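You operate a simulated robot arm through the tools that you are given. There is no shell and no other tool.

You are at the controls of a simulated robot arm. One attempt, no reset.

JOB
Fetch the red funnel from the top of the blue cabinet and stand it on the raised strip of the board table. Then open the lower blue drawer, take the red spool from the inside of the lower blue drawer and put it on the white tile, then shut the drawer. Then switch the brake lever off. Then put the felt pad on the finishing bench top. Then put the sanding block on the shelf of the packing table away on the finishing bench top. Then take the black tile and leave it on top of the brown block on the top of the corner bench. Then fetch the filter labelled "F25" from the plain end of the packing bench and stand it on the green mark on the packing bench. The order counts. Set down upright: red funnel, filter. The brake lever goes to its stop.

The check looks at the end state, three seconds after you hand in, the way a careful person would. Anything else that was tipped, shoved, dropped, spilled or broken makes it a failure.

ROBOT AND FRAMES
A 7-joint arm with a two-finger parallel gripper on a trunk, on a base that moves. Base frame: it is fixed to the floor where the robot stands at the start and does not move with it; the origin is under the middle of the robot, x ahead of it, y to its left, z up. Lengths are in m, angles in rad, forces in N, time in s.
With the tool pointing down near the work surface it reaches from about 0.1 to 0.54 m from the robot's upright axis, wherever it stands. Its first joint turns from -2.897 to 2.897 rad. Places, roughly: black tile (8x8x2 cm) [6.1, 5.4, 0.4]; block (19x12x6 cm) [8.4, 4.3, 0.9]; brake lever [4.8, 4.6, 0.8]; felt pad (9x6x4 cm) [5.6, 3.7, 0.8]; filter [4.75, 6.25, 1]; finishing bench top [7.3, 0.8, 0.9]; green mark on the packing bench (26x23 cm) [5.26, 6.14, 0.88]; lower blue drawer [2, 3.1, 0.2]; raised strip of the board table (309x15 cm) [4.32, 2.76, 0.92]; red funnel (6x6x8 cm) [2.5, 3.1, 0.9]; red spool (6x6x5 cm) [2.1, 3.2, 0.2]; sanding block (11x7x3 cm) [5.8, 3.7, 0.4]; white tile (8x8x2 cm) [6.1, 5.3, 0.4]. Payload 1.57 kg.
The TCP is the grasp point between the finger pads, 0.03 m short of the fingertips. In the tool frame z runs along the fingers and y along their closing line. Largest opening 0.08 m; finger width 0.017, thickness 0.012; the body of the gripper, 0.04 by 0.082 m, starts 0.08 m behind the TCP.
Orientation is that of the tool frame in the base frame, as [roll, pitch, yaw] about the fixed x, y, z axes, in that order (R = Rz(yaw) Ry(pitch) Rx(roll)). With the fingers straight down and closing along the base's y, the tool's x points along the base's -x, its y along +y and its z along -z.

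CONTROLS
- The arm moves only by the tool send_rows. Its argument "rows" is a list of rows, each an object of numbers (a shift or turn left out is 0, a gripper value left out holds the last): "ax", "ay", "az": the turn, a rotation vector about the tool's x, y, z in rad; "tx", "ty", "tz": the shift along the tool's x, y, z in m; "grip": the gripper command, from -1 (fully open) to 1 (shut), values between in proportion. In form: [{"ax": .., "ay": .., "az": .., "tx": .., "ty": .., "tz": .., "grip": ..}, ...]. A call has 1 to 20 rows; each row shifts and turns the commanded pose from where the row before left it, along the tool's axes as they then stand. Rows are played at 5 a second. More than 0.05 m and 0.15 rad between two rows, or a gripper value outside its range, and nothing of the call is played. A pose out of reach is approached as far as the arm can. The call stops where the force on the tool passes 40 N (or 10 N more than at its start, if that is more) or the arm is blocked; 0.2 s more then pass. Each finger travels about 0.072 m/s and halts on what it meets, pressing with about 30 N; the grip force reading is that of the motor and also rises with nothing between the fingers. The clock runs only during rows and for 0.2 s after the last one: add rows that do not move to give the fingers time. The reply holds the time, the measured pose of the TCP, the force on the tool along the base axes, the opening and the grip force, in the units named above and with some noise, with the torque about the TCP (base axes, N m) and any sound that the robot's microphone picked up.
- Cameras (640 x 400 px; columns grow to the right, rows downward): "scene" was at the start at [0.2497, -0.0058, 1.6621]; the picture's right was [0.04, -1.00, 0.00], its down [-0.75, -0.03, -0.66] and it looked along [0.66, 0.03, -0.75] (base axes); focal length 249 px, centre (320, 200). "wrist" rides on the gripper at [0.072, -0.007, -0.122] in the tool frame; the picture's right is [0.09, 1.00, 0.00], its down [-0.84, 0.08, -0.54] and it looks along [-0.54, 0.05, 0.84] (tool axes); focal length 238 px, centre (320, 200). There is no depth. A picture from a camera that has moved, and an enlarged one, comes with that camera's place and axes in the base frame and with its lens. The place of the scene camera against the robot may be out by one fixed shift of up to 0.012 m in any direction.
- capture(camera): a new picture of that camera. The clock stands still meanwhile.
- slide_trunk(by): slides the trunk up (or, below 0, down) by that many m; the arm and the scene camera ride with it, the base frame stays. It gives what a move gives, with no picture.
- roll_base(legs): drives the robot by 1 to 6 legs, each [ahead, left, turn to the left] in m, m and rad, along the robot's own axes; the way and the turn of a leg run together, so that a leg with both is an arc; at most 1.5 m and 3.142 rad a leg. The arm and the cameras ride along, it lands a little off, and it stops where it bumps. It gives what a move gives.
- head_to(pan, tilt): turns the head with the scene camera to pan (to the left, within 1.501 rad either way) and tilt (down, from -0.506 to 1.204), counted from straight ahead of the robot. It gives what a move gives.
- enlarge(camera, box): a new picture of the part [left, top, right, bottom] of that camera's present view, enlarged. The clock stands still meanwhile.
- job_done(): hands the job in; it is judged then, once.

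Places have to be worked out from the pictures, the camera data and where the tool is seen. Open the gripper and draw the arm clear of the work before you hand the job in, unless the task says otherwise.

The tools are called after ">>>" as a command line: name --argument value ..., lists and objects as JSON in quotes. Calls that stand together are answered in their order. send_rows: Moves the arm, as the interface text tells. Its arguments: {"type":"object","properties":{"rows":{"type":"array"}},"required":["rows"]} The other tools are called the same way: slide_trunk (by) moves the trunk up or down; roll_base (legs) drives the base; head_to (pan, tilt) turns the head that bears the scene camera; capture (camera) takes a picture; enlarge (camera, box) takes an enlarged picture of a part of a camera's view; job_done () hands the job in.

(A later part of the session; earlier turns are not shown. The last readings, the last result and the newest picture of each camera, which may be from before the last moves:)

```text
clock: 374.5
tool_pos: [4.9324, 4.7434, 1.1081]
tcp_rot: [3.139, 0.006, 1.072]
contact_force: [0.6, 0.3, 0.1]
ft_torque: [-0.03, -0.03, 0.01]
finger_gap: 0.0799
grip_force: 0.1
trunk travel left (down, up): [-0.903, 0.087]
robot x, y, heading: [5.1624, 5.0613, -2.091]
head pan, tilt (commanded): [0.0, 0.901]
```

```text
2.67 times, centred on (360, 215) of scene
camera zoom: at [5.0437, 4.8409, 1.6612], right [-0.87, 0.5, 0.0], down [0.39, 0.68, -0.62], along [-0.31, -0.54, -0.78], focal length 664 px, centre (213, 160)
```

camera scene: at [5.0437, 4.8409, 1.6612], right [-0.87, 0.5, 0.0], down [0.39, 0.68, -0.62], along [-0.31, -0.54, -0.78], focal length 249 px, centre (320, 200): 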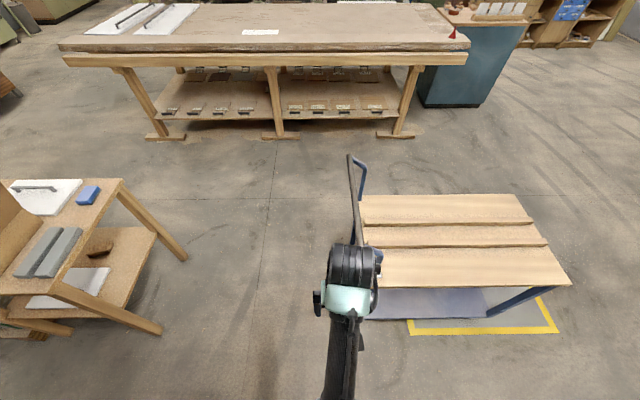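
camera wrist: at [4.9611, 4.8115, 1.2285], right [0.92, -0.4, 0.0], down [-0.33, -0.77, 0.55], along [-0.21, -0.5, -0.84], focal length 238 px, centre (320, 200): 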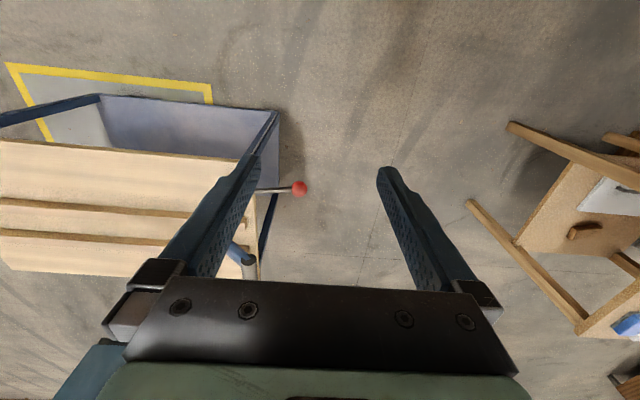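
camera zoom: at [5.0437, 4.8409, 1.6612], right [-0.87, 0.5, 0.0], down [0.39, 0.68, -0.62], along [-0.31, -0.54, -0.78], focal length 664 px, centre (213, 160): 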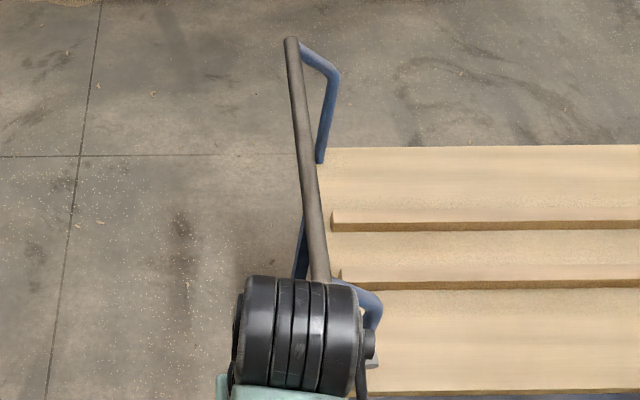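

Knob fixed at about (4.823, 4.598, 0.796). I close the fingers, move forward 8 cm and tilt the tool to level, pointing at the lever from the bench side, at a height above the handle bar.

>>> send_rows --rows '[{"tx": -0.04, "grip": 1}, {"tx": -0.04}, {"ay": -0.1427}, {"ay": -0.1427}, {"ay": -0.1427}, {"ay": -0.1427}, {"ay": -0.1427}, {"ay": -0.1427}, {"ay": -0.1427}, {"ay": -0.1427}, {"ay": -0.1427}, {"ay": -0.1427}, {"ay": -0.143}, {}]'

>>> capture --camera "scene"

```text
clock: 377.5
tool_pos: [4.8938, 4.675, 1.1088]
tcp_rot: [0.484, 1.563, -1.587]
contact_force: [0.1, -0.4, 0.3]
ft_torque: [-0.02, -0.03, -0.02]
finger_gap: 0.0
grip_force: 21.2
trunk travel left (down, up): [-0.903, 0.087]
robot x, y, heading: [5.1632, 5.0619, -2.093]
head pan, tilt (commanded): [0.0, 0.901]
```

```text
taken
camera scene: at [5.0438, 4.8412, 1.6612], right [-0.87, 0.5, 0.0], down [0.39, 0.68, -0.62], along [-0.31, -0.54, -0.78], focal length 249 px, centre (320, 200)
```

scene: 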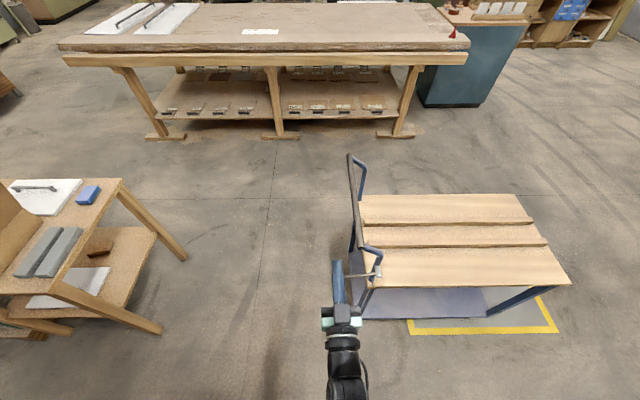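

Level pose reached. I shift 7 cm toward the hub side, so the tips are over the rod's middle, and lower the trunk to about z 0.86.

>>> send_rows --rows '[{"ty": -0.034}, {"ty": -0.034}, {}]'

>>> slide_trunk --by -0.25

>>> head_to --pan 0.0 --tilt 1.0

>>> capture --camera "scene"

>>> capture --camera "wrist"

```text
clock: 378.3
tool_pos: [4.8341, 4.705, 1.1084]
tcp_rot: [0.461, 1.564, -1.61]
contact_force: [0.5, -0.5, -0.2]
ft_torque: [0.0, 0.01, -0.01]
finger_gap: 0.0001
grip_force: 21.0
trunk travel left (down, up): [-0.903, 0.087]
robot x, y, heading: [5.1636, 5.0622, -2.095]
head pan, tilt (commanded): [0.0, 0.901]
```

```text
clock: 380.9
tool_pos: [4.8341, 4.7055, 0.8571]
tcp_rot: [0.515, 1.562, -1.553]
contact_force: [0.9, 0.0, 0.3]
ft_torque: [0.0, -0.03, -0.01]
finger_gap: 0.0
grip_force: 21.6
trunk travel left (down, up): [-0.653, 0.337]
robot x, y, heading: [5.1658, 5.0623, -2.098]
head pan, tilt (commanded): [0.0, 0.901]
```

```text
clock: 381.5
tool_pos: [4.8348, 4.7061, 0.8587]
tcp_rot: [0.526, 1.561, -1.543]
contact_force: [-0.5, -0.3, -0.2]
ft_torque: [0.0, 0.01, 0.01]
finger_gap: 0.0002
grip_force: 21.6
trunk travel left (down, up): [-0.653, 0.337]
robot x, y, heading: [5.1611, 5.0609, -2.098]
head pan, tilt (commanded): [0.0, 1.0]
```

```text
taken
camera scene: at [5.0466, 4.846, 1.404], right [-0.87, 0.5, 0.0], down [0.42, 0.73, -0.54], along [-0.27, -0.47, -0.84], focal length 249 px, centre (320, 200)
```

scene: 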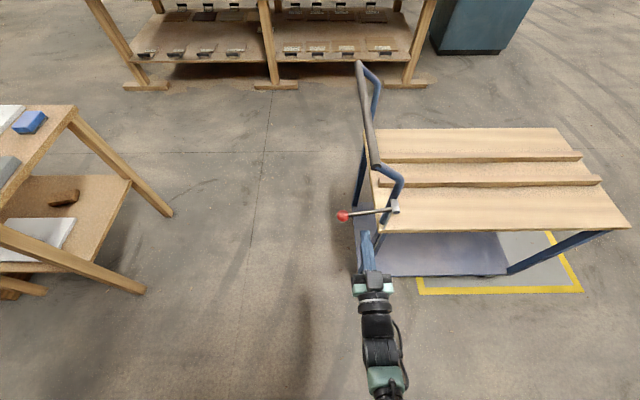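

```text
taken
camera wrist: at [4.8872, 4.8162, 0.7848], right [0.87, -0.48, -0.09], down [0.33, 0.45, 0.83], along [-0.36, -0.76, 0.55], focal length 238 px, centre (320, 200)
```

wrist: 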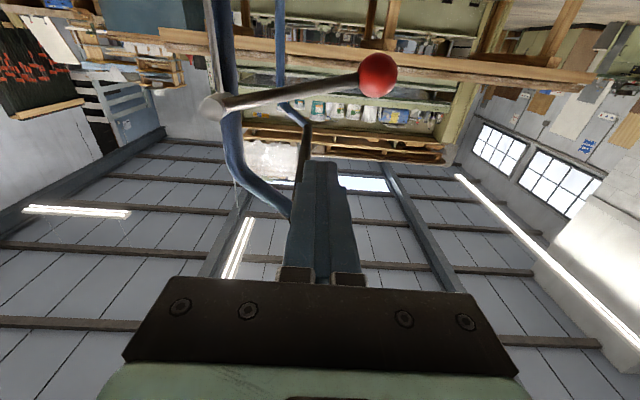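

Triangulation: knob about (4.822, 4.583, 0.80), hub about z 0.84, so the rod slopes slightly down outward. I move the tips forward 10 cm, passing over the rod.

>>> send_rows --rows '[{"tz": 0.03}, {"tz": 0.03}, {"tz": 0.03}, {"tz": 0.01}, {}]'

>>> capture --camera "wrist"

>>> enlarge --camera "scene" --box '[310, 160, 430, 280]'

```text
clock: 382.7
tool_pos: [4.7863, 4.6179, 0.8581]
tcp_rot: [0.592, 1.563, -1.48]
contact_force: [0.5, 0.0, 0.0]
ft_torque: [-0.01, 0.01, 0.0]
finger_gap: 0.0001
grip_force: 21.4
trunk travel left (down, up): [-0.653, 0.337]
robot x, y, heading: [5.1651, 5.0588, -2.095]
head pan, tilt (commanded): [0.0, 1.0]
```

```text
taken
camera wrist: at [4.8389, 4.7275, 0.7851], right [0.87, -0.48, -0.09], down [0.33, 0.45, 0.83], along [-0.36, -0.76, 0.55], focal length 238 px, centre (320, 200)
```

wrist: 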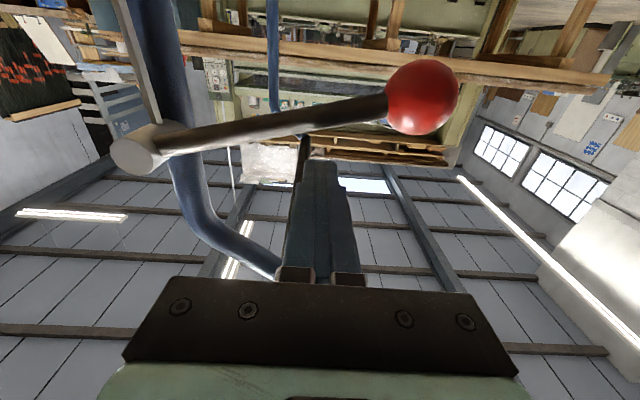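

```text
3.33 times, centred on (370, 220) of scene
camera zoom: at [5.0466, 4.846, 1.4039], right [-0.87, 0.5, 0.0], down [0.42, 0.73, -0.54], along [-0.27, -0.47, -0.84], focal length 830 px, centre (153, 133)
```

zoom: 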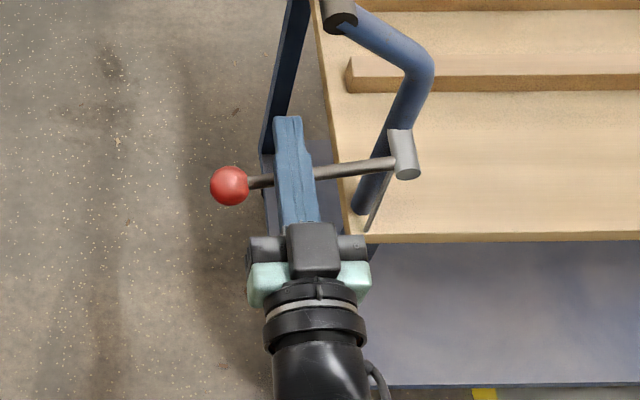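

The closed fingers cross over the rod. I lower in small steps to feel whether the lever yields downward.

>>> send_rows --rows '[{"tx": 0.01}, {"tx": 0.008}, {"tx": 0.004}, {}]'

>>> send_rows --rows '[{"tx": 0.003}, {}, {"tx": 0.003}, {}]'

>>> enlarge --camera "scene" --box '[310, 160, 430, 280]'

```text
clock: 383.7
tool_pos: [4.7869, 4.6174, 0.8359]
tcp_rot: [0.533, 1.562, -1.535]
contact_force: [0.5, 0.9, 0.5]
ft_torque: [0.03, 0.02, -0.03]
finger_gap: 0.0
grip_force: 21.4
trunk travel left (down, up): [-0.653, 0.337]
robot x, y, heading: [5.1634, 5.0613, -2.095]
head pan, tilt (commanded): [0.0, 1.0]
```

```text
clock: 384.7
tool_pos: [4.7856, 4.6175, 0.831]
tcp_rot: [0.443, 1.562, -1.627]
contact_force: [0.1, -0.1, 2.3]
ft_torque: [-0.02, 0.05, 0.0]
finger_gap: 0.0
grip_force: 21.1
trunk travel left (down, up): [-0.653, 0.337]
robot x, y, heading: [5.1638, 5.0629, -2.091]
head pan, tilt (commanded): [0.0, 1.0]
```

```text
3.33 times, centred on (370, 220) of scene
camera zoom: at [5.0467, 4.8461, 1.404], right [-0.87, 0.5, 0.0], down [0.42, 0.73, -0.54], along [-0.27, -0.47, -0.84], focal length 830 px, centre (153, 133)
```

zoom: 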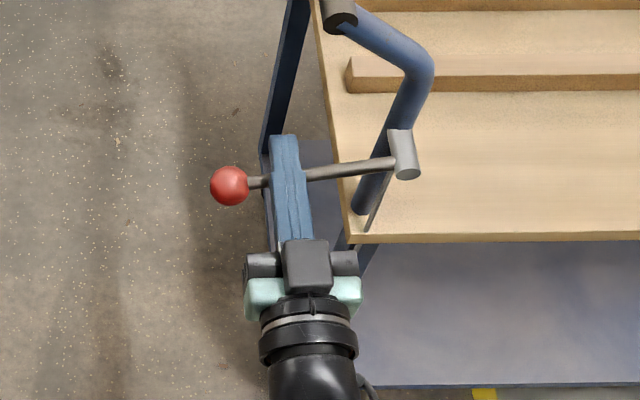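

First light touch (2.3 N) at z 0.831. I press on by 2 mm steps and watch whether the force climbs or the knob moves.

>>> send_rows --rows '[{"tx": 0.002}, {}, {"tx": 0.002}, {}]'

>>> send_rows --rows '[{"tx": 0.002}, {}, {"tx": 0.002}, {}]'

>>> enlarge --camera "scene" --box '[310, 160, 430, 280]'

```text
clock: 385.7
tool_pos: [4.7848, 4.6173, 0.8297]
tcp_rot: [0.209, 1.556, -1.857]
contact_force: [-0.7, -2.6, 17.5]
ft_torque: [0.03, 0.18, 0.03]
finger_gap: 0.0003
grip_force: 21.2
trunk travel left (down, up): [-0.653, 0.337]
robot x, y, heading: [5.1607, 5.0654, -2.09]
head pan, tilt (commanded): [0.0, 1.0]
```

```text
clock: 386.7
tool_pos: [4.7872, 4.617, 0.8298]
tcp_rot: [0.112, 1.543, -1.953]
contact_force: [0.2, -1.3, 29.4]
ft_torque: [0.1, 0.32, 0.0]
finger_gap: 0.0
grip_force: 21.1
trunk travel left (down, up): [-0.653, 0.337]
robot x, y, heading: [5.1619, 5.0616, -2.094]
head pan, tilt (commanded): [0.0, 1.0]
```

```text
3.33 times, centred on (370, 220) of scene
camera zoom: at [5.0488, 4.8483, 1.4047], right [-0.87, 0.5, 0.0], down [0.42, 0.73, -0.54], along [-0.27, -0.47, -0.84], focal length 830 px, centre (153, 133)
```

zoom: 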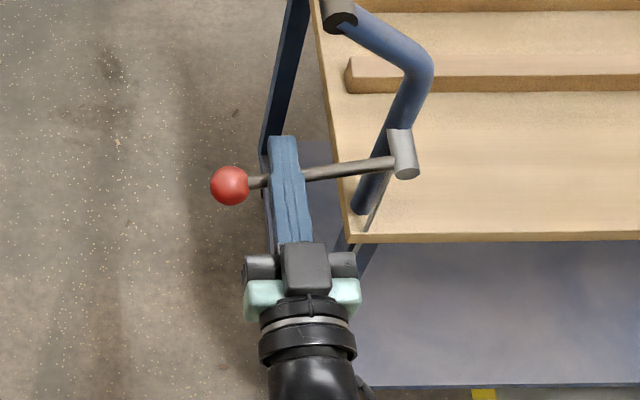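

Blocked downward at 29 N with no movement, so that is the "on" stop and the lever must go up. I lift off, back out 6 cm, go below the rod, and come in under it.

>>> send_rows --rows '[{"tx": -0.006}, {"tx": -0.01}, {"tz": -0.03}, {"tz": -0.035}, {"tx": 0.03}, {"tx": 0.03}, {"tx": 0.012}, {}]'

>>> capture --camera "wrist"

>>> enlarge --camera "scene" --box '[310, 160, 430, 280]'

```text
clock: 388.5
tool_pos: [4.8182, 4.6747, 0.7646]
tcp_rot: [0.51, 1.561, -1.563]
contact_force: [-1.4, 0.0, 0.7]
ft_torque: [0.01, 0.0, 0.06]
finger_gap: 0.0
grip_force: 21.1
trunk travel left (down, up): [-0.653, 0.337]
robot x, y, heading: [5.1661, 5.0635, -2.092]
head pan, tilt (commanded): [0.0, 1.0]
```

```text
taken
camera wrist: at [4.8708, 4.7842, 0.6918], right [0.87, -0.48, -0.09], down [0.33, 0.45, 0.83], along [-0.36, -0.76, 0.55], focal length 238 px, centre (320, 200)
```

wrist: 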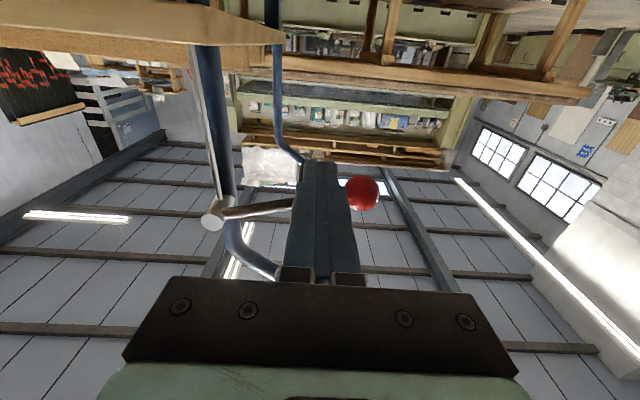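

```text
3.33 times, centred on (370, 220) of scene
camera zoom: at [5.0467, 4.8461, 1.404], right [-0.87, 0.5, 0.0], down [0.42, 0.73, -0.54], along [-0.27, -0.47, -0.84], focal length 830 px, centre (153, 133)
```

zoom: 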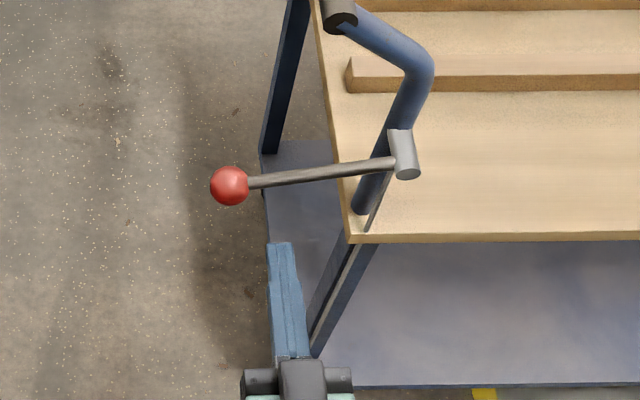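

The tool is below and in front of the rod. I move forward 5 cm under it and then raise until it touches.

>>> send_rows --rows '[{"tz": 0.025}, {"tz": 0.027}, {"tx": -0.015}, {"tx": -0.01}, {"tx": -0.006}, {}]'

>>> capture --camera "wrist"

>>> enlarge --camera "scene" --box '[310, 160, 430, 280]'

```text
clock: 389.9
tool_pos: [4.7925, 4.6268, 0.7977]
tcp_rot: [0.546, 1.562, -1.524]
contact_force: [-0.2, 0.4, -1.1]
ft_torque: [0.0, -0.02, 0.0]
finger_gap: 0.0
grip_force: 21.4
trunk travel left (down, up): [-0.653, 0.337]
robot x, y, heading: [5.1624, 5.0651, -2.097]
head pan, tilt (commanded): [0.0, 1.0]
```

```text
taken
camera wrist: at [4.8458, 4.7385, 0.7249], right [0.87, -0.48, -0.09], down [0.33, 0.45, 0.83], along [-0.36, -0.76, 0.55], focal length 238 px, centre (320, 200)
```

wrist: 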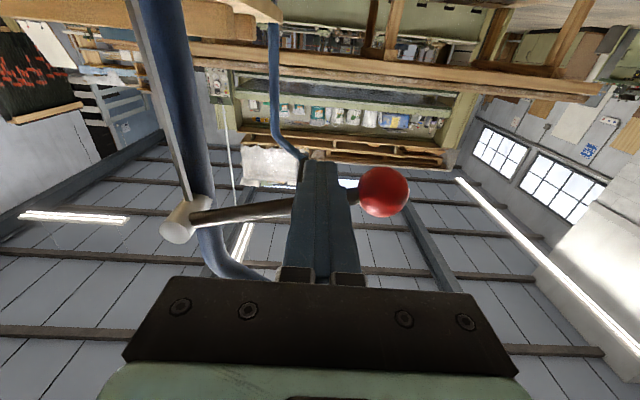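

```text
3.33 times, centred on (370, 220) of scene
camera zoom: at [5.0466, 4.846, 1.4039], right [-0.87, 0.5, 0.0], down [0.42, 0.73, -0.54], along [-0.27, -0.47, -0.84], focal length 830 px, centre (153, 133)
```

zoom: 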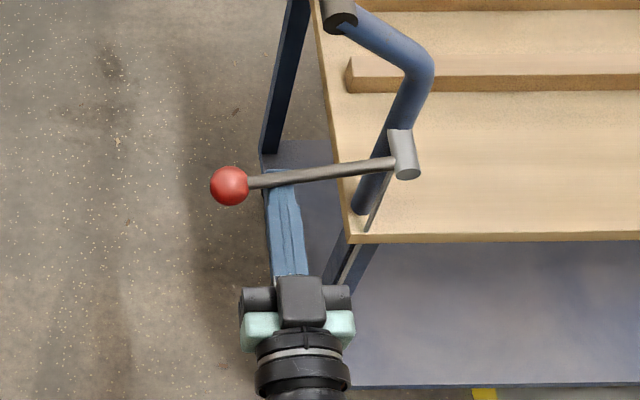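

The tips lie just under the rod. I raise slowly and watch the lever follow.

>>> send_rows --rows '[{"tx": -0.006}, {"tx": -0.008}, {"tx": -0.008}, {}]'

>>> enlarge --camera "scene" --box '[310, 160, 430, 280]'

```text
clock: 390.9
tool_pos: [4.7932, 4.6293, 0.82]
tcp_rot: [0.591, 1.564, -1.482]
contact_force: [-0.7, 0.0, -1.6]
ft_torque: [0.05, -0.05, -0.03]
finger_gap: 0.0
grip_force: 21.7
trunk travel left (down, up): [-0.653, 0.337]
robot x, y, heading: [5.1669, 5.062, -2.095]
head pan, tilt (commanded): [0.0, 1.0]
```

```text
3.33 times, centred on (370, 220) of scene
camera zoom: at [5.0463, 4.8459, 1.4039], right [-0.87, 0.5, 0.0], down [0.42, 0.73, -0.54], along [-0.27, -0.47, -0.84], focal length 830 px, centre (153, 133)
```

zoom: 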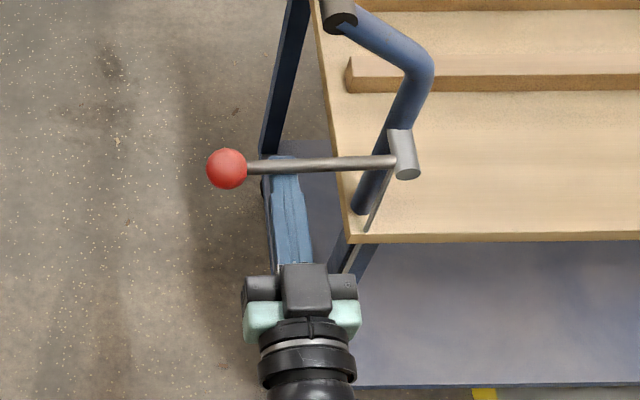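

The lever follows upward freely. I continue along its arc in steps, checking the force.

>>> send_rows --rows '[{"tx": -0.012}, {"tx": -0.012}, {"tx": -0.012, "ty": -0.0017}, {}]'

>>> send_rows --rows '[{"tx": -0.0118, "ty": -0.003}, {"tx": -0.0112, "ty": -0.0045}, {}]'

>>> enlarge --camera "scene" --box '[310, 160, 430, 280]'

>>> capture --camera "wrist"

```text
clock: 391.9
tool_pos: [4.7914, 4.6297, 0.8551]
tcp_rot: [0.519, 1.563, -1.549]
contact_force: [0.2, -1.3, -1.3]
ft_torque: [0.02, -0.02, 0.04]
finger_gap: 0.0002
grip_force: 21.1
trunk travel left (down, up): [-0.653, 0.337]
robot x, y, heading: [5.1634, 5.0655, -2.092]
head pan, tilt (commanded): [0.0, 1.0]
```

```text
clock: 392.7
tool_pos: [4.7847, 4.6358, 0.879]
tcp_rot: [0.523, 1.561, -1.549]
contact_force: [0.6, 0.5, -0.3]
ft_torque: [-0.01, 0.01, -0.02]
finger_gap: 0.0001
grip_force: 22.0
trunk travel left (down, up): [-0.653, 0.337]
robot x, y, heading: [5.1666, 5.061, -2.094]
head pan, tilt (commanded): [0.0, 1.0]
```

```text
3.33 times, centred on (370, 220) of scene
camera zoom: at [5.0466, 4.846, 1.4039], right [-0.87, 0.5, 0.0], down [0.42, 0.73, -0.54], along [-0.27, -0.47, -0.84], focal length 830 px, centre (153, 133)
```

zoom: 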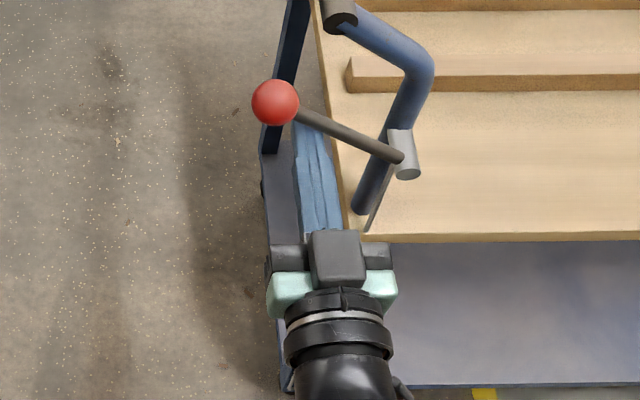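

```text
taken
camera wrist: at [4.8375, 4.7459, 0.8052], right [0.87, -0.48, -0.09], down [0.33, 0.45, 0.83], along [-0.36, -0.76, 0.55], focal length 238 px, centre (320, 200)
```

wrist: 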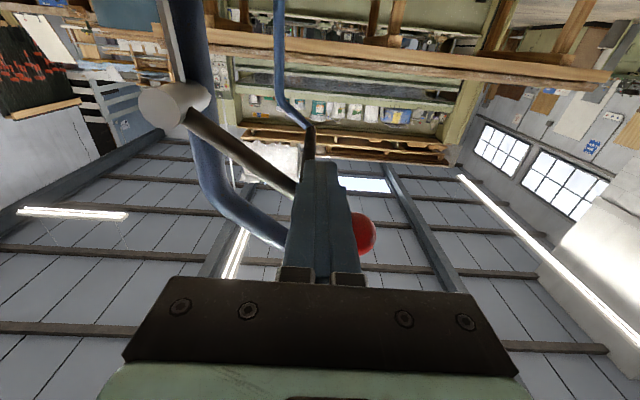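

The lever is at about 35° up with negligible force. I continue along the arc.

>>> send_rows --rows '[{"tx": -0.0107, "ty": -0.0058}, {"tx": -0.0099, "ty": -0.0071}, {"tx": -0.009, "ty": -0.0082}, {}]'

>>> enlarge --camera "scene" --box '[310, 160, 430, 280]'

>>> capture --camera "wrist"

```text
clock: 393.6
tool_pos: [4.77, 4.6472, 0.8966]
tcp_rot: [2.913, 1.547, 0.844]
contact_force: [0.4, -0.7, 0.6]
ft_torque: [0.03, 0.02, 0.02]
finger_gap: 0.0001
grip_force: 21.0
trunk travel left (down, up): [-0.653, 0.337]
robot x, y, heading: [5.1678, 5.0601, -2.097]
head pan, tilt (commanded): [0.0, 1.0]
stopped in row 4: the force on the tool passed its limit at 43 N (the readings are from after the stop); the commanded pose is now the measured one
```

```text
3.33 times, centred on (370, 220) of scene
camera zoom: at [5.0472, 4.8475, 1.4046], right [-0.87, 0.5, 0.0], down [0.42, 0.73, -0.54], along [-0.27, -0.47, -0.84], focal length 830 px, centre (153, 133)
```

zoom: 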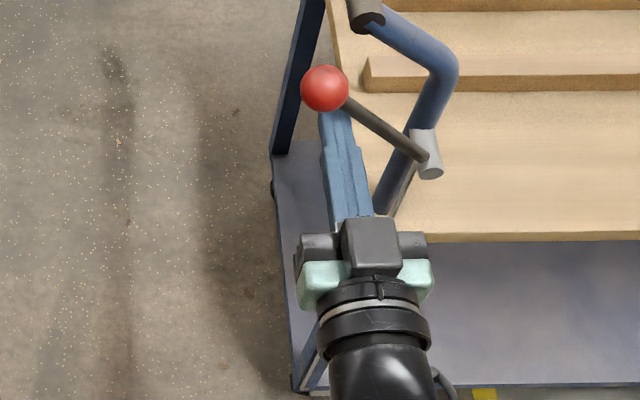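

```text
taken
camera wrist: at [4.8242, 4.7587, 0.826], right [0.88, -0.47, -0.09], down [0.31, 0.42, 0.85], along [-0.37, -0.77, 0.52], focal length 238 px, centre (320, 200)
```

wrist: 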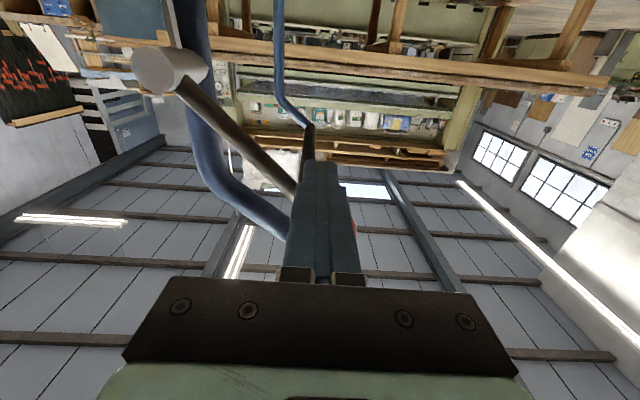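

The force rose at the lever's upper stop, and the picture shows the cart itself shifted about 2 cm toward −e1. I ease off, withdraw the tips, and look at lever and cart.

>>> send_rows --rows '[{"ty": 0.004, "tx": 0.004}, {"tz": -0.03}, {"tz": -0.04}, {}]'

>>> enlarge --camera "scene" --box '[310, 160, 430, 280]'

>>> capture --camera "scene"

>>> capture --camera "wrist"

```text
clock: 394.6
tool_pos: [4.8086, 4.7058, 0.8904]
tcp_rot: [2.952, 1.545, 0.884]
contact_force: [-0.4, 0.2, 0.1]
ft_torque: [-0.01, -0.01, 0.04]
finger_gap: 0.0
grip_force: 21.4
trunk travel left (down, up): [-0.653, 0.337]
robot x, y, heading: [5.1636, 5.0647, -2.094]
head pan, tilt (commanded): [0.0, 1.0]
```

```text
3.33 times, centred on (370, 220) of scene
camera zoom: at [5.0469, 4.8458, 1.4039], right [-0.87, 0.5, 0.0], down [0.42, 0.73, -0.54], along [-0.27, -0.47, -0.84], focal length 830 px, centre (153, 133)
```

zoom: 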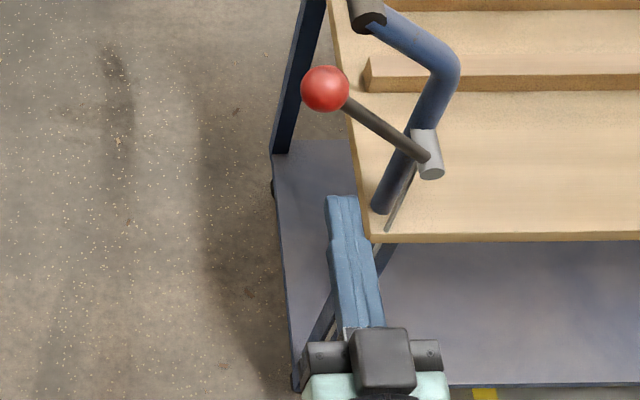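

```text
taken
camera scene: at [5.0469, 4.8458, 1.4039], right [-0.87, 0.5, 0.0], down [0.42, 0.73, -0.54], along [-0.27, -0.47, -0.84], focal length 249 px, centre (320, 200)
```

scene: 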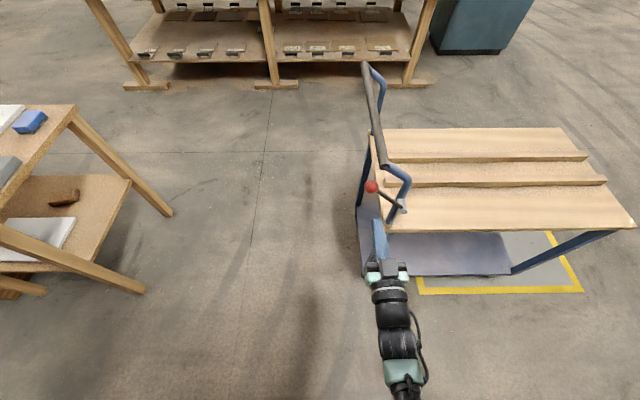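

```text
taken
camera wrist: at [4.862, 4.8183, 0.8216], right [0.88, -0.47, -0.09], down [0.31, 0.42, 0.85], along [-0.37, -0.77, 0.52], focal length 238 px, centre (320, 200)
```

wrist: 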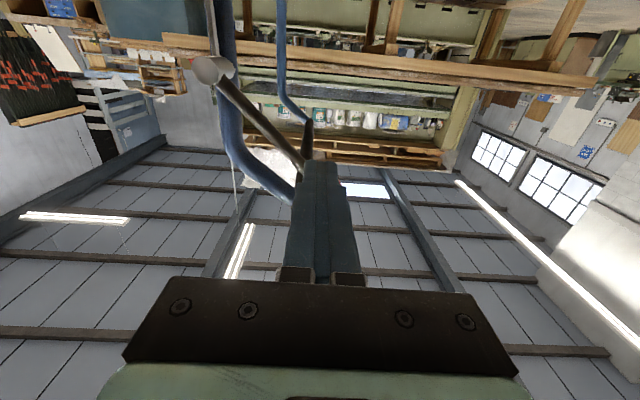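

The lever now stands at about 44° up and stays; the cart rolled about 1.9 cm toward −e1 since its brake let go. I want to roll it back: I bring the closed fingers to the −e1 side of the handle post, above the hub.

>>> send_rows --rows '[{"ty": -0.04, "tx": -0.012}, {"ty": -0.04}, {"ty": -0.029}, {}]'

>>> enlarge --camera "scene" --box '[310, 160, 470, 300]'

>>> capture --camera "wrist"

```text
clock: 395.6
tool_pos: [4.7118, 4.7594, 0.9011]
tcp_rot: [2.957, 1.547, 0.886]
contact_force: [0.0, -0.3, 0.0]
ft_torque: [0.0, 0.0, 0.0]
finger_gap: 0.0004
grip_force: 21.7
trunk travel left (down, up): [-0.653, 0.337]
robot x, y, heading: [5.1651, 5.0616, -2.095]
head pan, tilt (commanded): [0.0, 1.0]
```

```text
2.86 times, centred on (390, 230) of scene
camera zoom: at [5.0473, 4.846, 1.404], right [-0.87, 0.5, 0.0], down [0.42, 0.73, -0.54], along [-0.27, -0.47, -0.84], focal length 711 px, centre (120, 114)
```

zoom: 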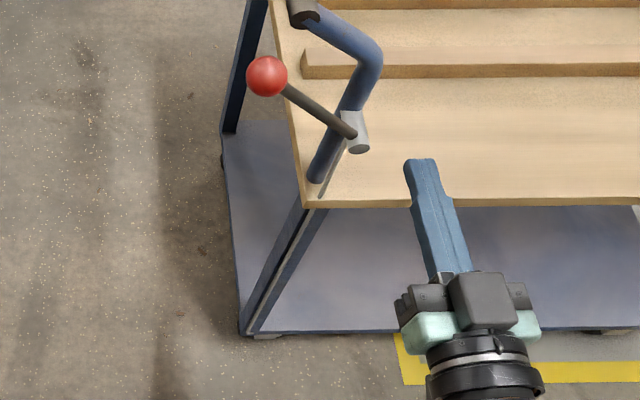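

```text
taken
camera wrist: at [4.7652, 4.8709, 0.8317], right [0.88, -0.47, -0.09], down [0.31, 0.42, 0.85], along [-0.37, -0.77, 0.52], focal length 238 px, centre (320, 200)
```

wrist: 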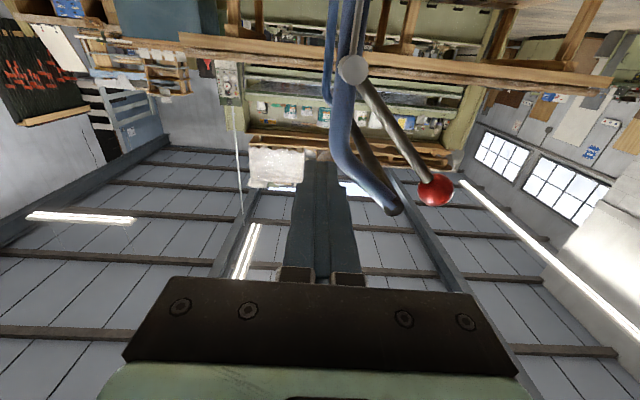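

The post's −e1 side is at about e1 1.758, so I shift 2.5 cm further left before going forward beside it.

>>> send_rows --rows '[{"ty": -0.027}, {"tz": 0.035}, {"tz": 0.035}, {"tz": 0.03}, {}]'

>>> enlarge --camera "scene" --box '[310, 160, 470, 300]'

>>> capture --camera "wrist"

```text
clock: 396.8
tool_pos: [4.6389, 4.6853, 0.9011]
tcp_rot: [2.926, 1.546, 0.856]
contact_force: [0.9, 0.7, 0.3]
ft_torque: [-0.01, 0.0, 0.0]
finger_gap: 0.0
grip_force: 20.9
trunk travel left (down, up): [-0.653, 0.337]
robot x, y, heading: [5.1694, 5.0627, -2.092]
head pan, tilt (commanded): [0.0, 1.0]
```

```text
2.86 times, centred on (390, 230) of scene
camera zoom: at [5.0472, 4.8464, 1.404], right [-0.87, 0.5, 0.0], down [0.42, 0.73, -0.54], along [-0.27, -0.47, -0.84], focal length 711 px, centre (120, 114)
```

zoom: 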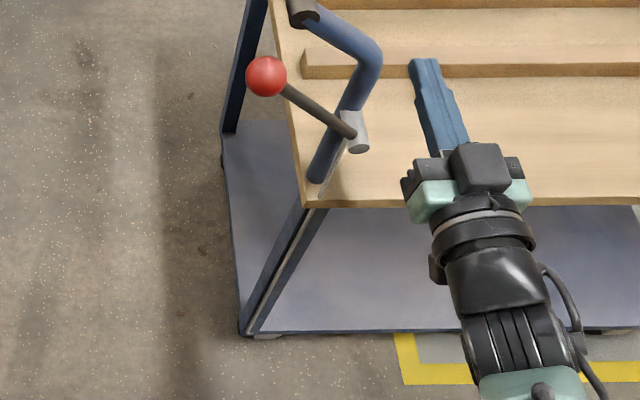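

```text
taken
camera wrist: at [4.6923, 4.7965, 0.8317], right [0.88, -0.47, -0.09], down [0.31, 0.42, 0.85], along [-0.37, -0.77, 0.52], focal length 238 px, centre (320, 200)
```

wrist: 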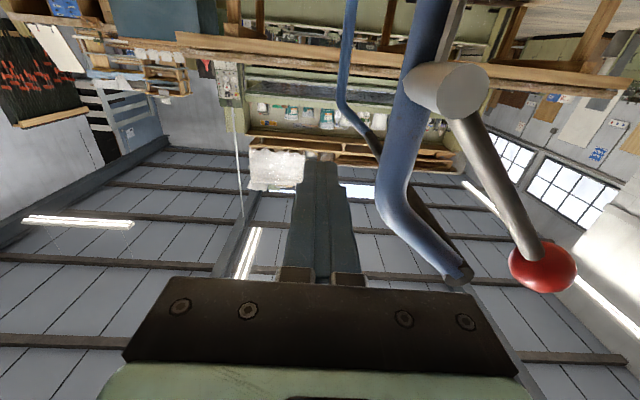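

The fingers are beside the post on its −e1 side. I push toward +e1 in small steps and watch for contact.

>>> send_rows --rows '[{"ty": 0.01}, {"ty": 0.006}, {"ty": 0.004}, {}]'

>>> send_rows --rows '[{"ty": 0.004}, {"ty": 0.004}, {"ty": 0.004}, {}]'

>>> enlarge --camera "scene" --box '[310, 160, 430, 280]'

```text
clock: 397.8
tool_pos: [4.657, 4.6751, 0.9007]
tcp_rot: [2.945, 1.548, 0.874]
contact_force: [0.5, 0.5, -1.3]
ft_torque: [-0.01, -0.04, 0.01]
finger_gap: 0.0
grip_force: 21.5
trunk travel left (down, up): [-0.653, 0.337]
robot x, y, heading: [5.1648, 5.0622, -2.089]
head pan, tilt (commanded): [0.0, 1.0]
```

```text
clock: 398.8
tool_pos: [4.6678, 4.668, 0.8999]
tcp_rot: [2.927, 1.547, 0.857]
contact_force: [-1.9, 1.2, 0.1]
ft_torque: [0.05, -0.07, 0.19]
finger_gap: 0.0001
grip_force: 21.5
trunk travel left (down, up): [-0.653, 0.337]
robot x, y, heading: [5.1672, 5.063, -2.094]
head pan, tilt (commanded): [0.0, 1.0]
```

```text
3.33 times, centred on (370, 220) of scene
camera zoom: at [5.0472, 4.8466, 1.4041], right [-0.87, 0.5, 0.0], down [0.42, 0.73, -0.54], along [-0.27, -0.47, -0.84], focal length 830 px, centre (153, 133)
```

zoom: 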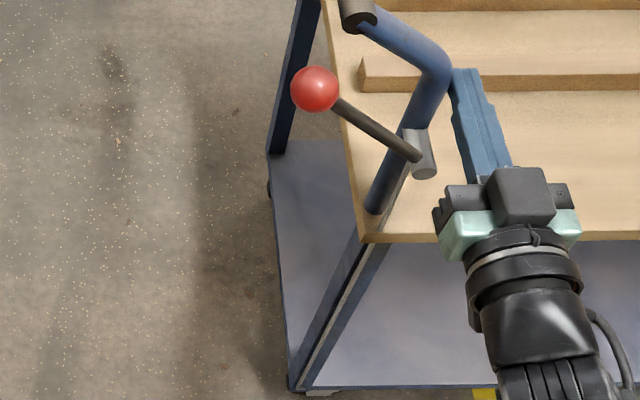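

Contact: the cart rolls back with only about 2 N. It is roughly half way; I continue a few millimetres at a time.

>>> send_rows --rows '[{"ty": 0.004}, {"ty": 0.004}, {}]'

>>> enlarge --camera "scene" --box '[310, 160, 430, 280]'

```text
clock: 399.6
tool_pos: [4.6772, 4.6613, 0.9009]
tcp_rot: [2.957, 1.546, 0.889]
contact_force: [-0.1, -0.6, -0.4]
ft_torque: [0.0, 0.0, 0.01]
finger_gap: 0.0
grip_force: 21.1
trunk travel left (down, up): [-0.653, 0.337]
robot x, y, heading: [5.1674, 5.0616, -2.096]
head pan, tilt (commanded): [0.0, 1.0]
```

```text
3.33 times, centred on (370, 220) of scene
camera zoom: at [5.047, 4.8459, 1.4039], right [-0.87, 0.5, 0.0], down [0.42, 0.73, -0.54], along [-0.27, -0.47, -0.84], focal length 830 px, centre (153, 133)
```

zoom: 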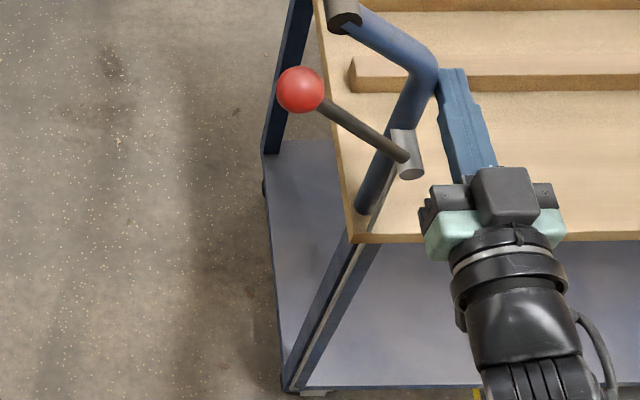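

The cart is within about 2 mm of its old place. One last 2 mm nudge, then I back the fingers away from the post.

>>> send_rows --rows '[{"ty": 0.002}, {}, {"ty": -0.01}, {"ty": -0.015}, {}]'

>>> enlarge --camera "scene" --box '[310, 160, 430, 280]'

>>> capture --camera "scene"

```text
clock: 400.8
tool_pos: [4.6535, 4.675, 0.9012]
tcp_rot: [2.943, 1.548, 0.873]
contact_force: [-0.1, -0.1, -0.5]
ft_torque: [0.02, -0.03, 0.0]
finger_gap: 0.0
grip_force: 21.8
trunk travel left (down, up): [-0.653, 0.337]
robot x, y, heading: [5.1643, 5.0615, -2.093]
head pan, tilt (commanded): [0.0, 1.0]
```

```text
3.33 times, centred on (370, 220) of scene
camera zoom: at [5.0471, 4.846, 1.4039], right [-0.87, 0.5, 0.0], down [0.42, 0.73, -0.54], along [-0.27, -0.47, -0.84], focal length 830 px, centre (153, 133)
```

zoom: 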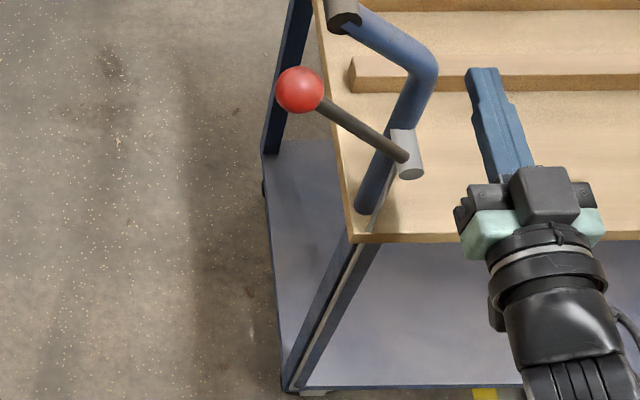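

```text
taken
camera scene: at [5.0471, 4.846, 1.4039], right [-0.87, 0.5, 0.0], down [0.42, 0.73, -0.54], along [-0.27, -0.47, -0.84], focal length 249 px, centre (320, 200)
```

scene: 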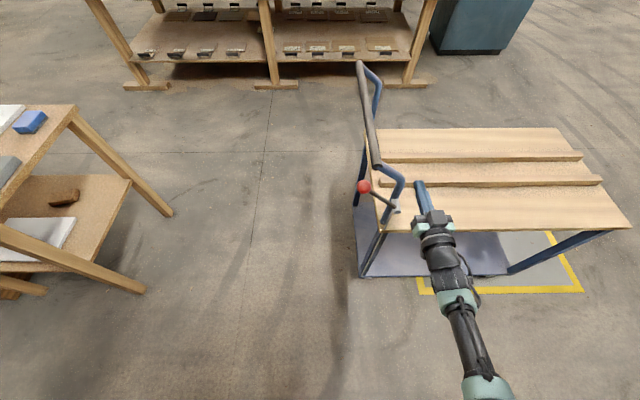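

The cart is back in its place (corners coincide with the earlier picture) and the lever stays up at its stop. I withdraw the tool, raise the trunk, and turn the tool back down.

>>> send_rows --rows '[{"tz": -0.04}, {"tz": -0.04}, {"tz": -0.03}, {}]'

>>> slide_trunk --by 0.22

>>> send_rows --rows '[{"ay": 0.1427}, {"ay": 0.1427}, {"ay": 0.1427}, {"ay": 0.1427}, {"ay": 0.1427}, {"ay": 0.1427}, {"ay": 0.1427}, {"ay": 0.1427}, {"ay": 0.1427}, {"ay": 0.1427}, {"ay": 0.128, "grip": -1}, {}, {}]'

>>> capture --camera "scene"

```text
clock: 401.8
tool_pos: [4.7053, 4.7704, 0.9065]
tcp_rot: [2.948, 1.544, 0.88]
contact_force: [0.4, -1.0, 0.4]
ft_torque: [-0.05, 0.02, -0.03]
finger_gap: 0.0
grip_force: 22.0
trunk travel left (down, up): [-0.653, 0.337]
robot x, y, heading: [5.1634, 5.0619, -2.093]
head pan, tilt (commanded): [0.0, 1.0]
```

```text
clock: 404.1
tool_pos: [4.7049, 4.7709, 1.1262]
tcp_rot: [2.953, 1.547, 0.882]
contact_force: [0.3, 1.0, 0.8]
ft_torque: [0.01, 0.02, 0.02]
finger_gap: 0.0
grip_force: 21.5
trunk travel left (down, up): [-0.873, 0.117]
robot x, y, heading: [5.1607, 5.063, -2.092]
head pan, tilt (commanded): [0.0, 1.0]
```

```text
clock: 406.9
tool_pos: [4.7031, 4.7702, 1.1253]
tcp_rot: [3.136, -0.011, 1.07]
contact_force: [0.1, 0.5, -0.2]
ft_torque: [0.02, -0.01, 0.01]
finger_gap: 0.0803
grip_force: 0.1
trunk travel left (down, up): [-0.873, 0.117]
robot x, y, heading: [5.1626, 5.0644, -2.092]
head pan, tilt (commanded): [0.0, 1.0]
```

```text
taken
camera scene: at [5.047, 4.8459, 1.6239], right [-0.87, 0.5, 0.0], down [0.42, 0.73, -0.54], along [-0.27, -0.47, -0.84], focal length 249 px, centre (320, 200)
```

scene: 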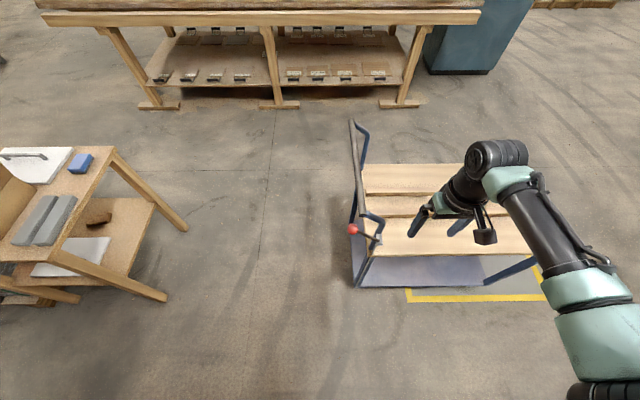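

Lever up, cart in place. Now the felt pad: I bring the tool to the front and drive to the packing table's left side, facing it.

>>> send_rows --rows '[{"ty": 0.05, "ay": -0.011}, {"ty": 0.05}, {"ty": 0.05}, {"ty": 0.05}, {"ty": 0.05}, {"tx": 0.04}, {"tx": 0.04}, {}]'

>>> roll_base --legs '[[0, 0.5, 0], [0.9, 0, 0], [0, 0, 1.577]]'

>>> head_to --pan 0.0 --tilt 0.9

>>> capture --camera "scene"

>>> capture --camera "wrist"

```text
clock: 408.7
tool_pos: [4.9627, 4.7216, 1.1267]
tcp_rot: [3.137, 0.0, 1.071]
contact_force: [0.2, -0.3, -1.5]
ft_torque: [0.04, 0.01, 0.01]
finger_gap: 0.0801
grip_force: 0.0
trunk travel left (down, up): [-0.873, 0.117]
robot x, y, heading: [5.1661, 5.0655, -2.091]
head pan, tilt (commanded): [0.0, 1.0]
```

```text
clock: 419.9
tool_pos: [5.486, 3.8184, 1.1273]
tcp_rot: [3.136, 0.001, 2.655]
contact_force: [-0.2, 0.3, -0.6]
ft_torque: [-0.01, 0.02, -0.03]
finger_gap: 0.0801
grip_force: 0.1
trunk travel left (down, up): [-0.873, 0.117]
robot x, y, heading: [5.1448, 4.0188, -0.508]
head pan, tilt (commanded): [0.0, 1.0]
```

```text
clock: 420.6
tool_pos: [5.4866, 3.8179, 1.1284]
tcp_rot: [3.136, 0.003, 2.654]
contact_force: [-0.6, 0.7, 0.1]
ft_torque: [0.05, -0.02, -0.01]
finger_gap: 0.08
grip_force: 0.1
trunk travel left (down, up): [-0.873, 0.117]
robot x, y, heading: [5.1458, 4.0189, -0.513]
head pan, tilt (commanded): [0.0, 0.901]
```

```text
taken
camera scene: at [5.3602, 3.8889, 1.6311], right [-0.49, -0.87, 0.0], down [-0.68, 0.38, -0.62], along [0.54, -0.3, -0.78], focal length 249 px, centre (320, 200)
```

scene: 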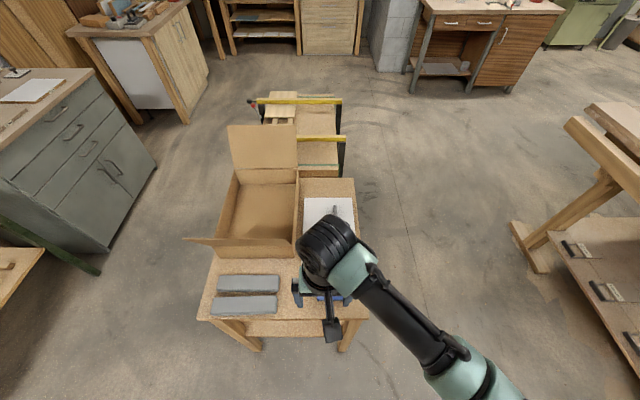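

```text
taken
camera wrist: at [5.42, 3.8463, 1.249], right [0.38, 0.92, 0.0], down [0.77, -0.32, 0.54], along [0.5, -0.21, -0.84], focal length 238 px, centre (320, 200)
```

wrist: 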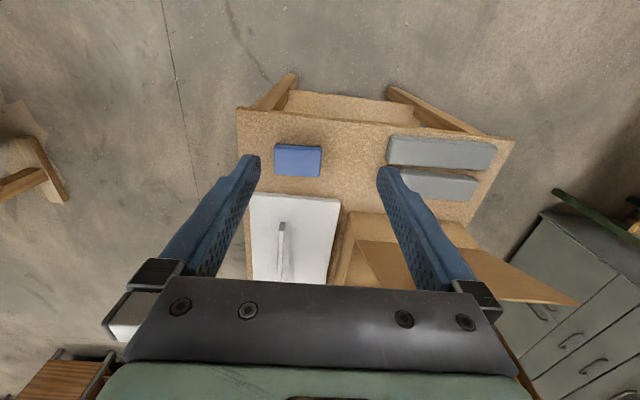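

The felt pad (blue, 9×6 cm) lies at about (5.57, 3.74) with its long side along e2. I enlarge to measure it.

>>> enlarge --camera "wrist" --box '[230, 100, 390, 200]'

>>> enlarge --camera "scene" --box '[190, 180, 390, 360]'

```text
4.00 times, centred on (310, 150) of wrist
camera zoom: at [5.42, 3.8463, 1.249], right [0.38, 0.92, 0.0], down [0.77, -0.32, 0.54], along [0.5, -0.21, -0.84], focal length 953 px, centre (360, 400)
```

zoom: 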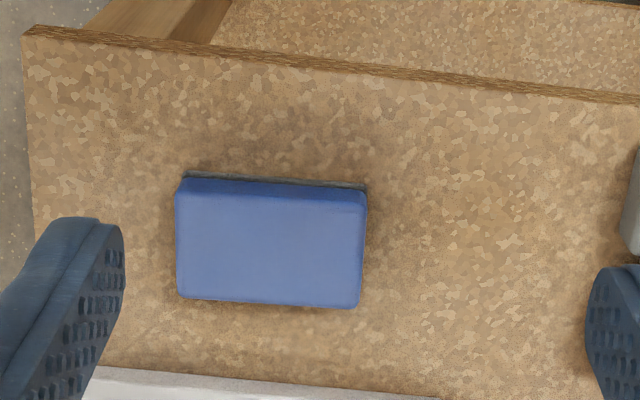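

```text
2.22 times, centred on (290, 270) of scene
camera zoom: at [5.3602, 3.8889, 1.6311], right [-0.49, -0.87, 0.0], down [-0.68, 0.38, -0.62], along [0.54, -0.3, -0.78], focal length 553 px, centre (387, 44)
```

zoom: 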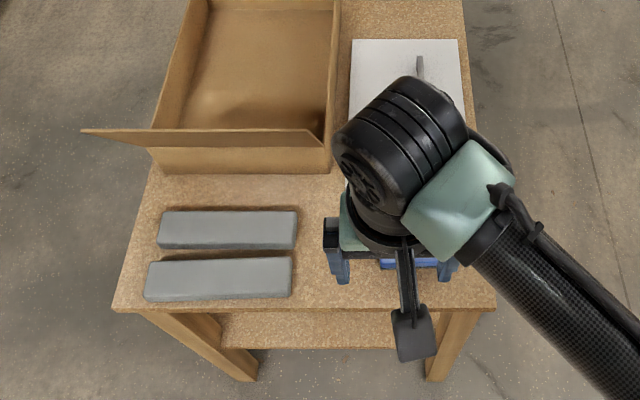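

Pad centre about (5.576, 3.735), its short side along (0.884, −0.468). I drive 0.1 m closer and turn the tool a quarter so that it closes across the 6 cm side.

>>> roll_base --legs '[[0.1, 0, 0]]'

>>> send_rows --rows '[{"az": 0.1427}, {"az": 0.1427}, {"az": 0.1427}, {"az": 0.1427}, {"az": 0.1427}, {"az": 0.1427}, {"az": 0.1427}, {"az": 0.1427}, {"az": 0.1427}, {"az": 0.1427}, {"az": 0.1427}, {}]'

>>> capture --camera "wrist"

```text
clock: 421.8
tool_pos: [5.5756, 3.7685, 1.1279]
tcp_rot: [3.137, 0.0, 2.658]
contact_force: [-0.3, 0.0, 0.4]
ft_torque: [-0.02, -0.02, -0.01]
finger_gap: 0.0801
grip_force: 0.0
trunk travel left (down, up): [-0.873, 0.117]
robot x, y, heading: [5.2325, 3.9682, -0.511]
head pan, tilt (commanded): [0.0, 0.901]
```

```text
clock: 424.4
tool_pos: [5.5749, 3.7686, 1.1284]
tcp_rot: [3.141, -0.005, 1.084]
contact_force: [0.4, -0.5, 0.3]
ft_torque: [0.01, 0.0, 0.02]
finger_gap: 0.08
grip_force: 0.0
trunk travel left (down, up): [-0.873, 0.117]
robot x, y, heading: [5.2315, 3.9694, -0.507]
head pan, tilt (commanded): [0.0, 0.901]
```

```text
taken
camera wrist: at [5.6034, 3.8354, 1.2495], right [0.92, -0.39, 0.0], down [-0.33, -0.78, 0.54], along [-0.21, -0.5, -0.84], focal length 238 px, centre (320, 200)
```

wrist: 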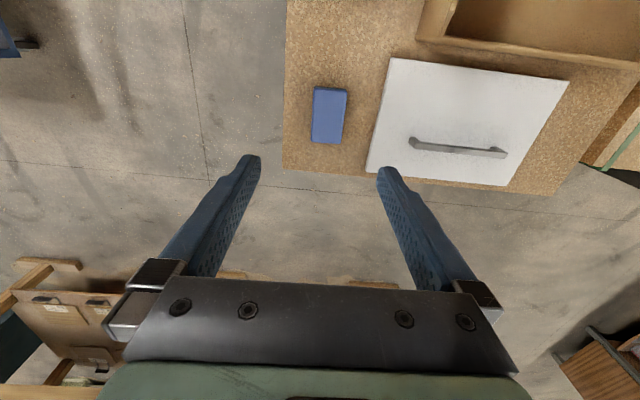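

The pad projects to (5.578, 3.736); the white plate beside it leaves room for the finger. I centre over it and lower the trunk 0.25 m.

>>> send_rows --rows '[{"tx": -0.0281, "ty": 0.0178}, {}]'

>>> slide_trunk --by -0.24

>>> capture --camera "wrist"

```text
clock: 424.9
tool_pos: [5.5795, 3.7353, 1.1288]
tcp_rot: [3.139, -0.006, 1.087]
contact_force: [0.7, -0.4, -0.6]
ft_torque: [-0.03, 0.0, 0.02]
finger_gap: 0.0804
grip_force: 0.0
trunk travel left (down, up): [-0.873, 0.117]
robot x, y, heading: [5.2343, 3.9672, -0.506]
head pan, tilt (commanded): [0.0, 0.901]
```

```text
clock: 427.4
tool_pos: [5.58, 3.7352, 0.8877]
tcp_rot: [3.14, -0.005, 1.086]
contact_force: [-0.5, 0.0, 0.1]
ft_torque: [0.02, -0.01, 0.01]
finger_gap: 0.0797
grip_force: 0.0
trunk travel left (down, up): [-0.633, 0.357]
robot x, y, heading: [5.2332, 3.9702, -0.51]
head pan, tilt (commanded): [0.0, 0.901]
```

```text
taken
camera wrist: at [5.6068, 3.8031, 1.0098], right [0.92, -0.38, 0.0], down [-0.32, -0.78, 0.54], along [-0.2, -0.5, -0.84], focal length 238 px, centre (320, 200)
```

wrist: 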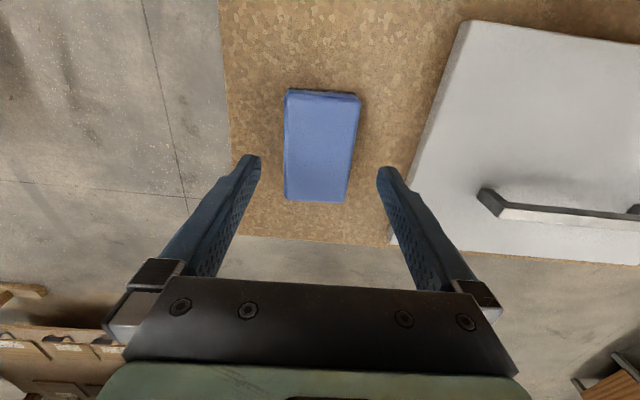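

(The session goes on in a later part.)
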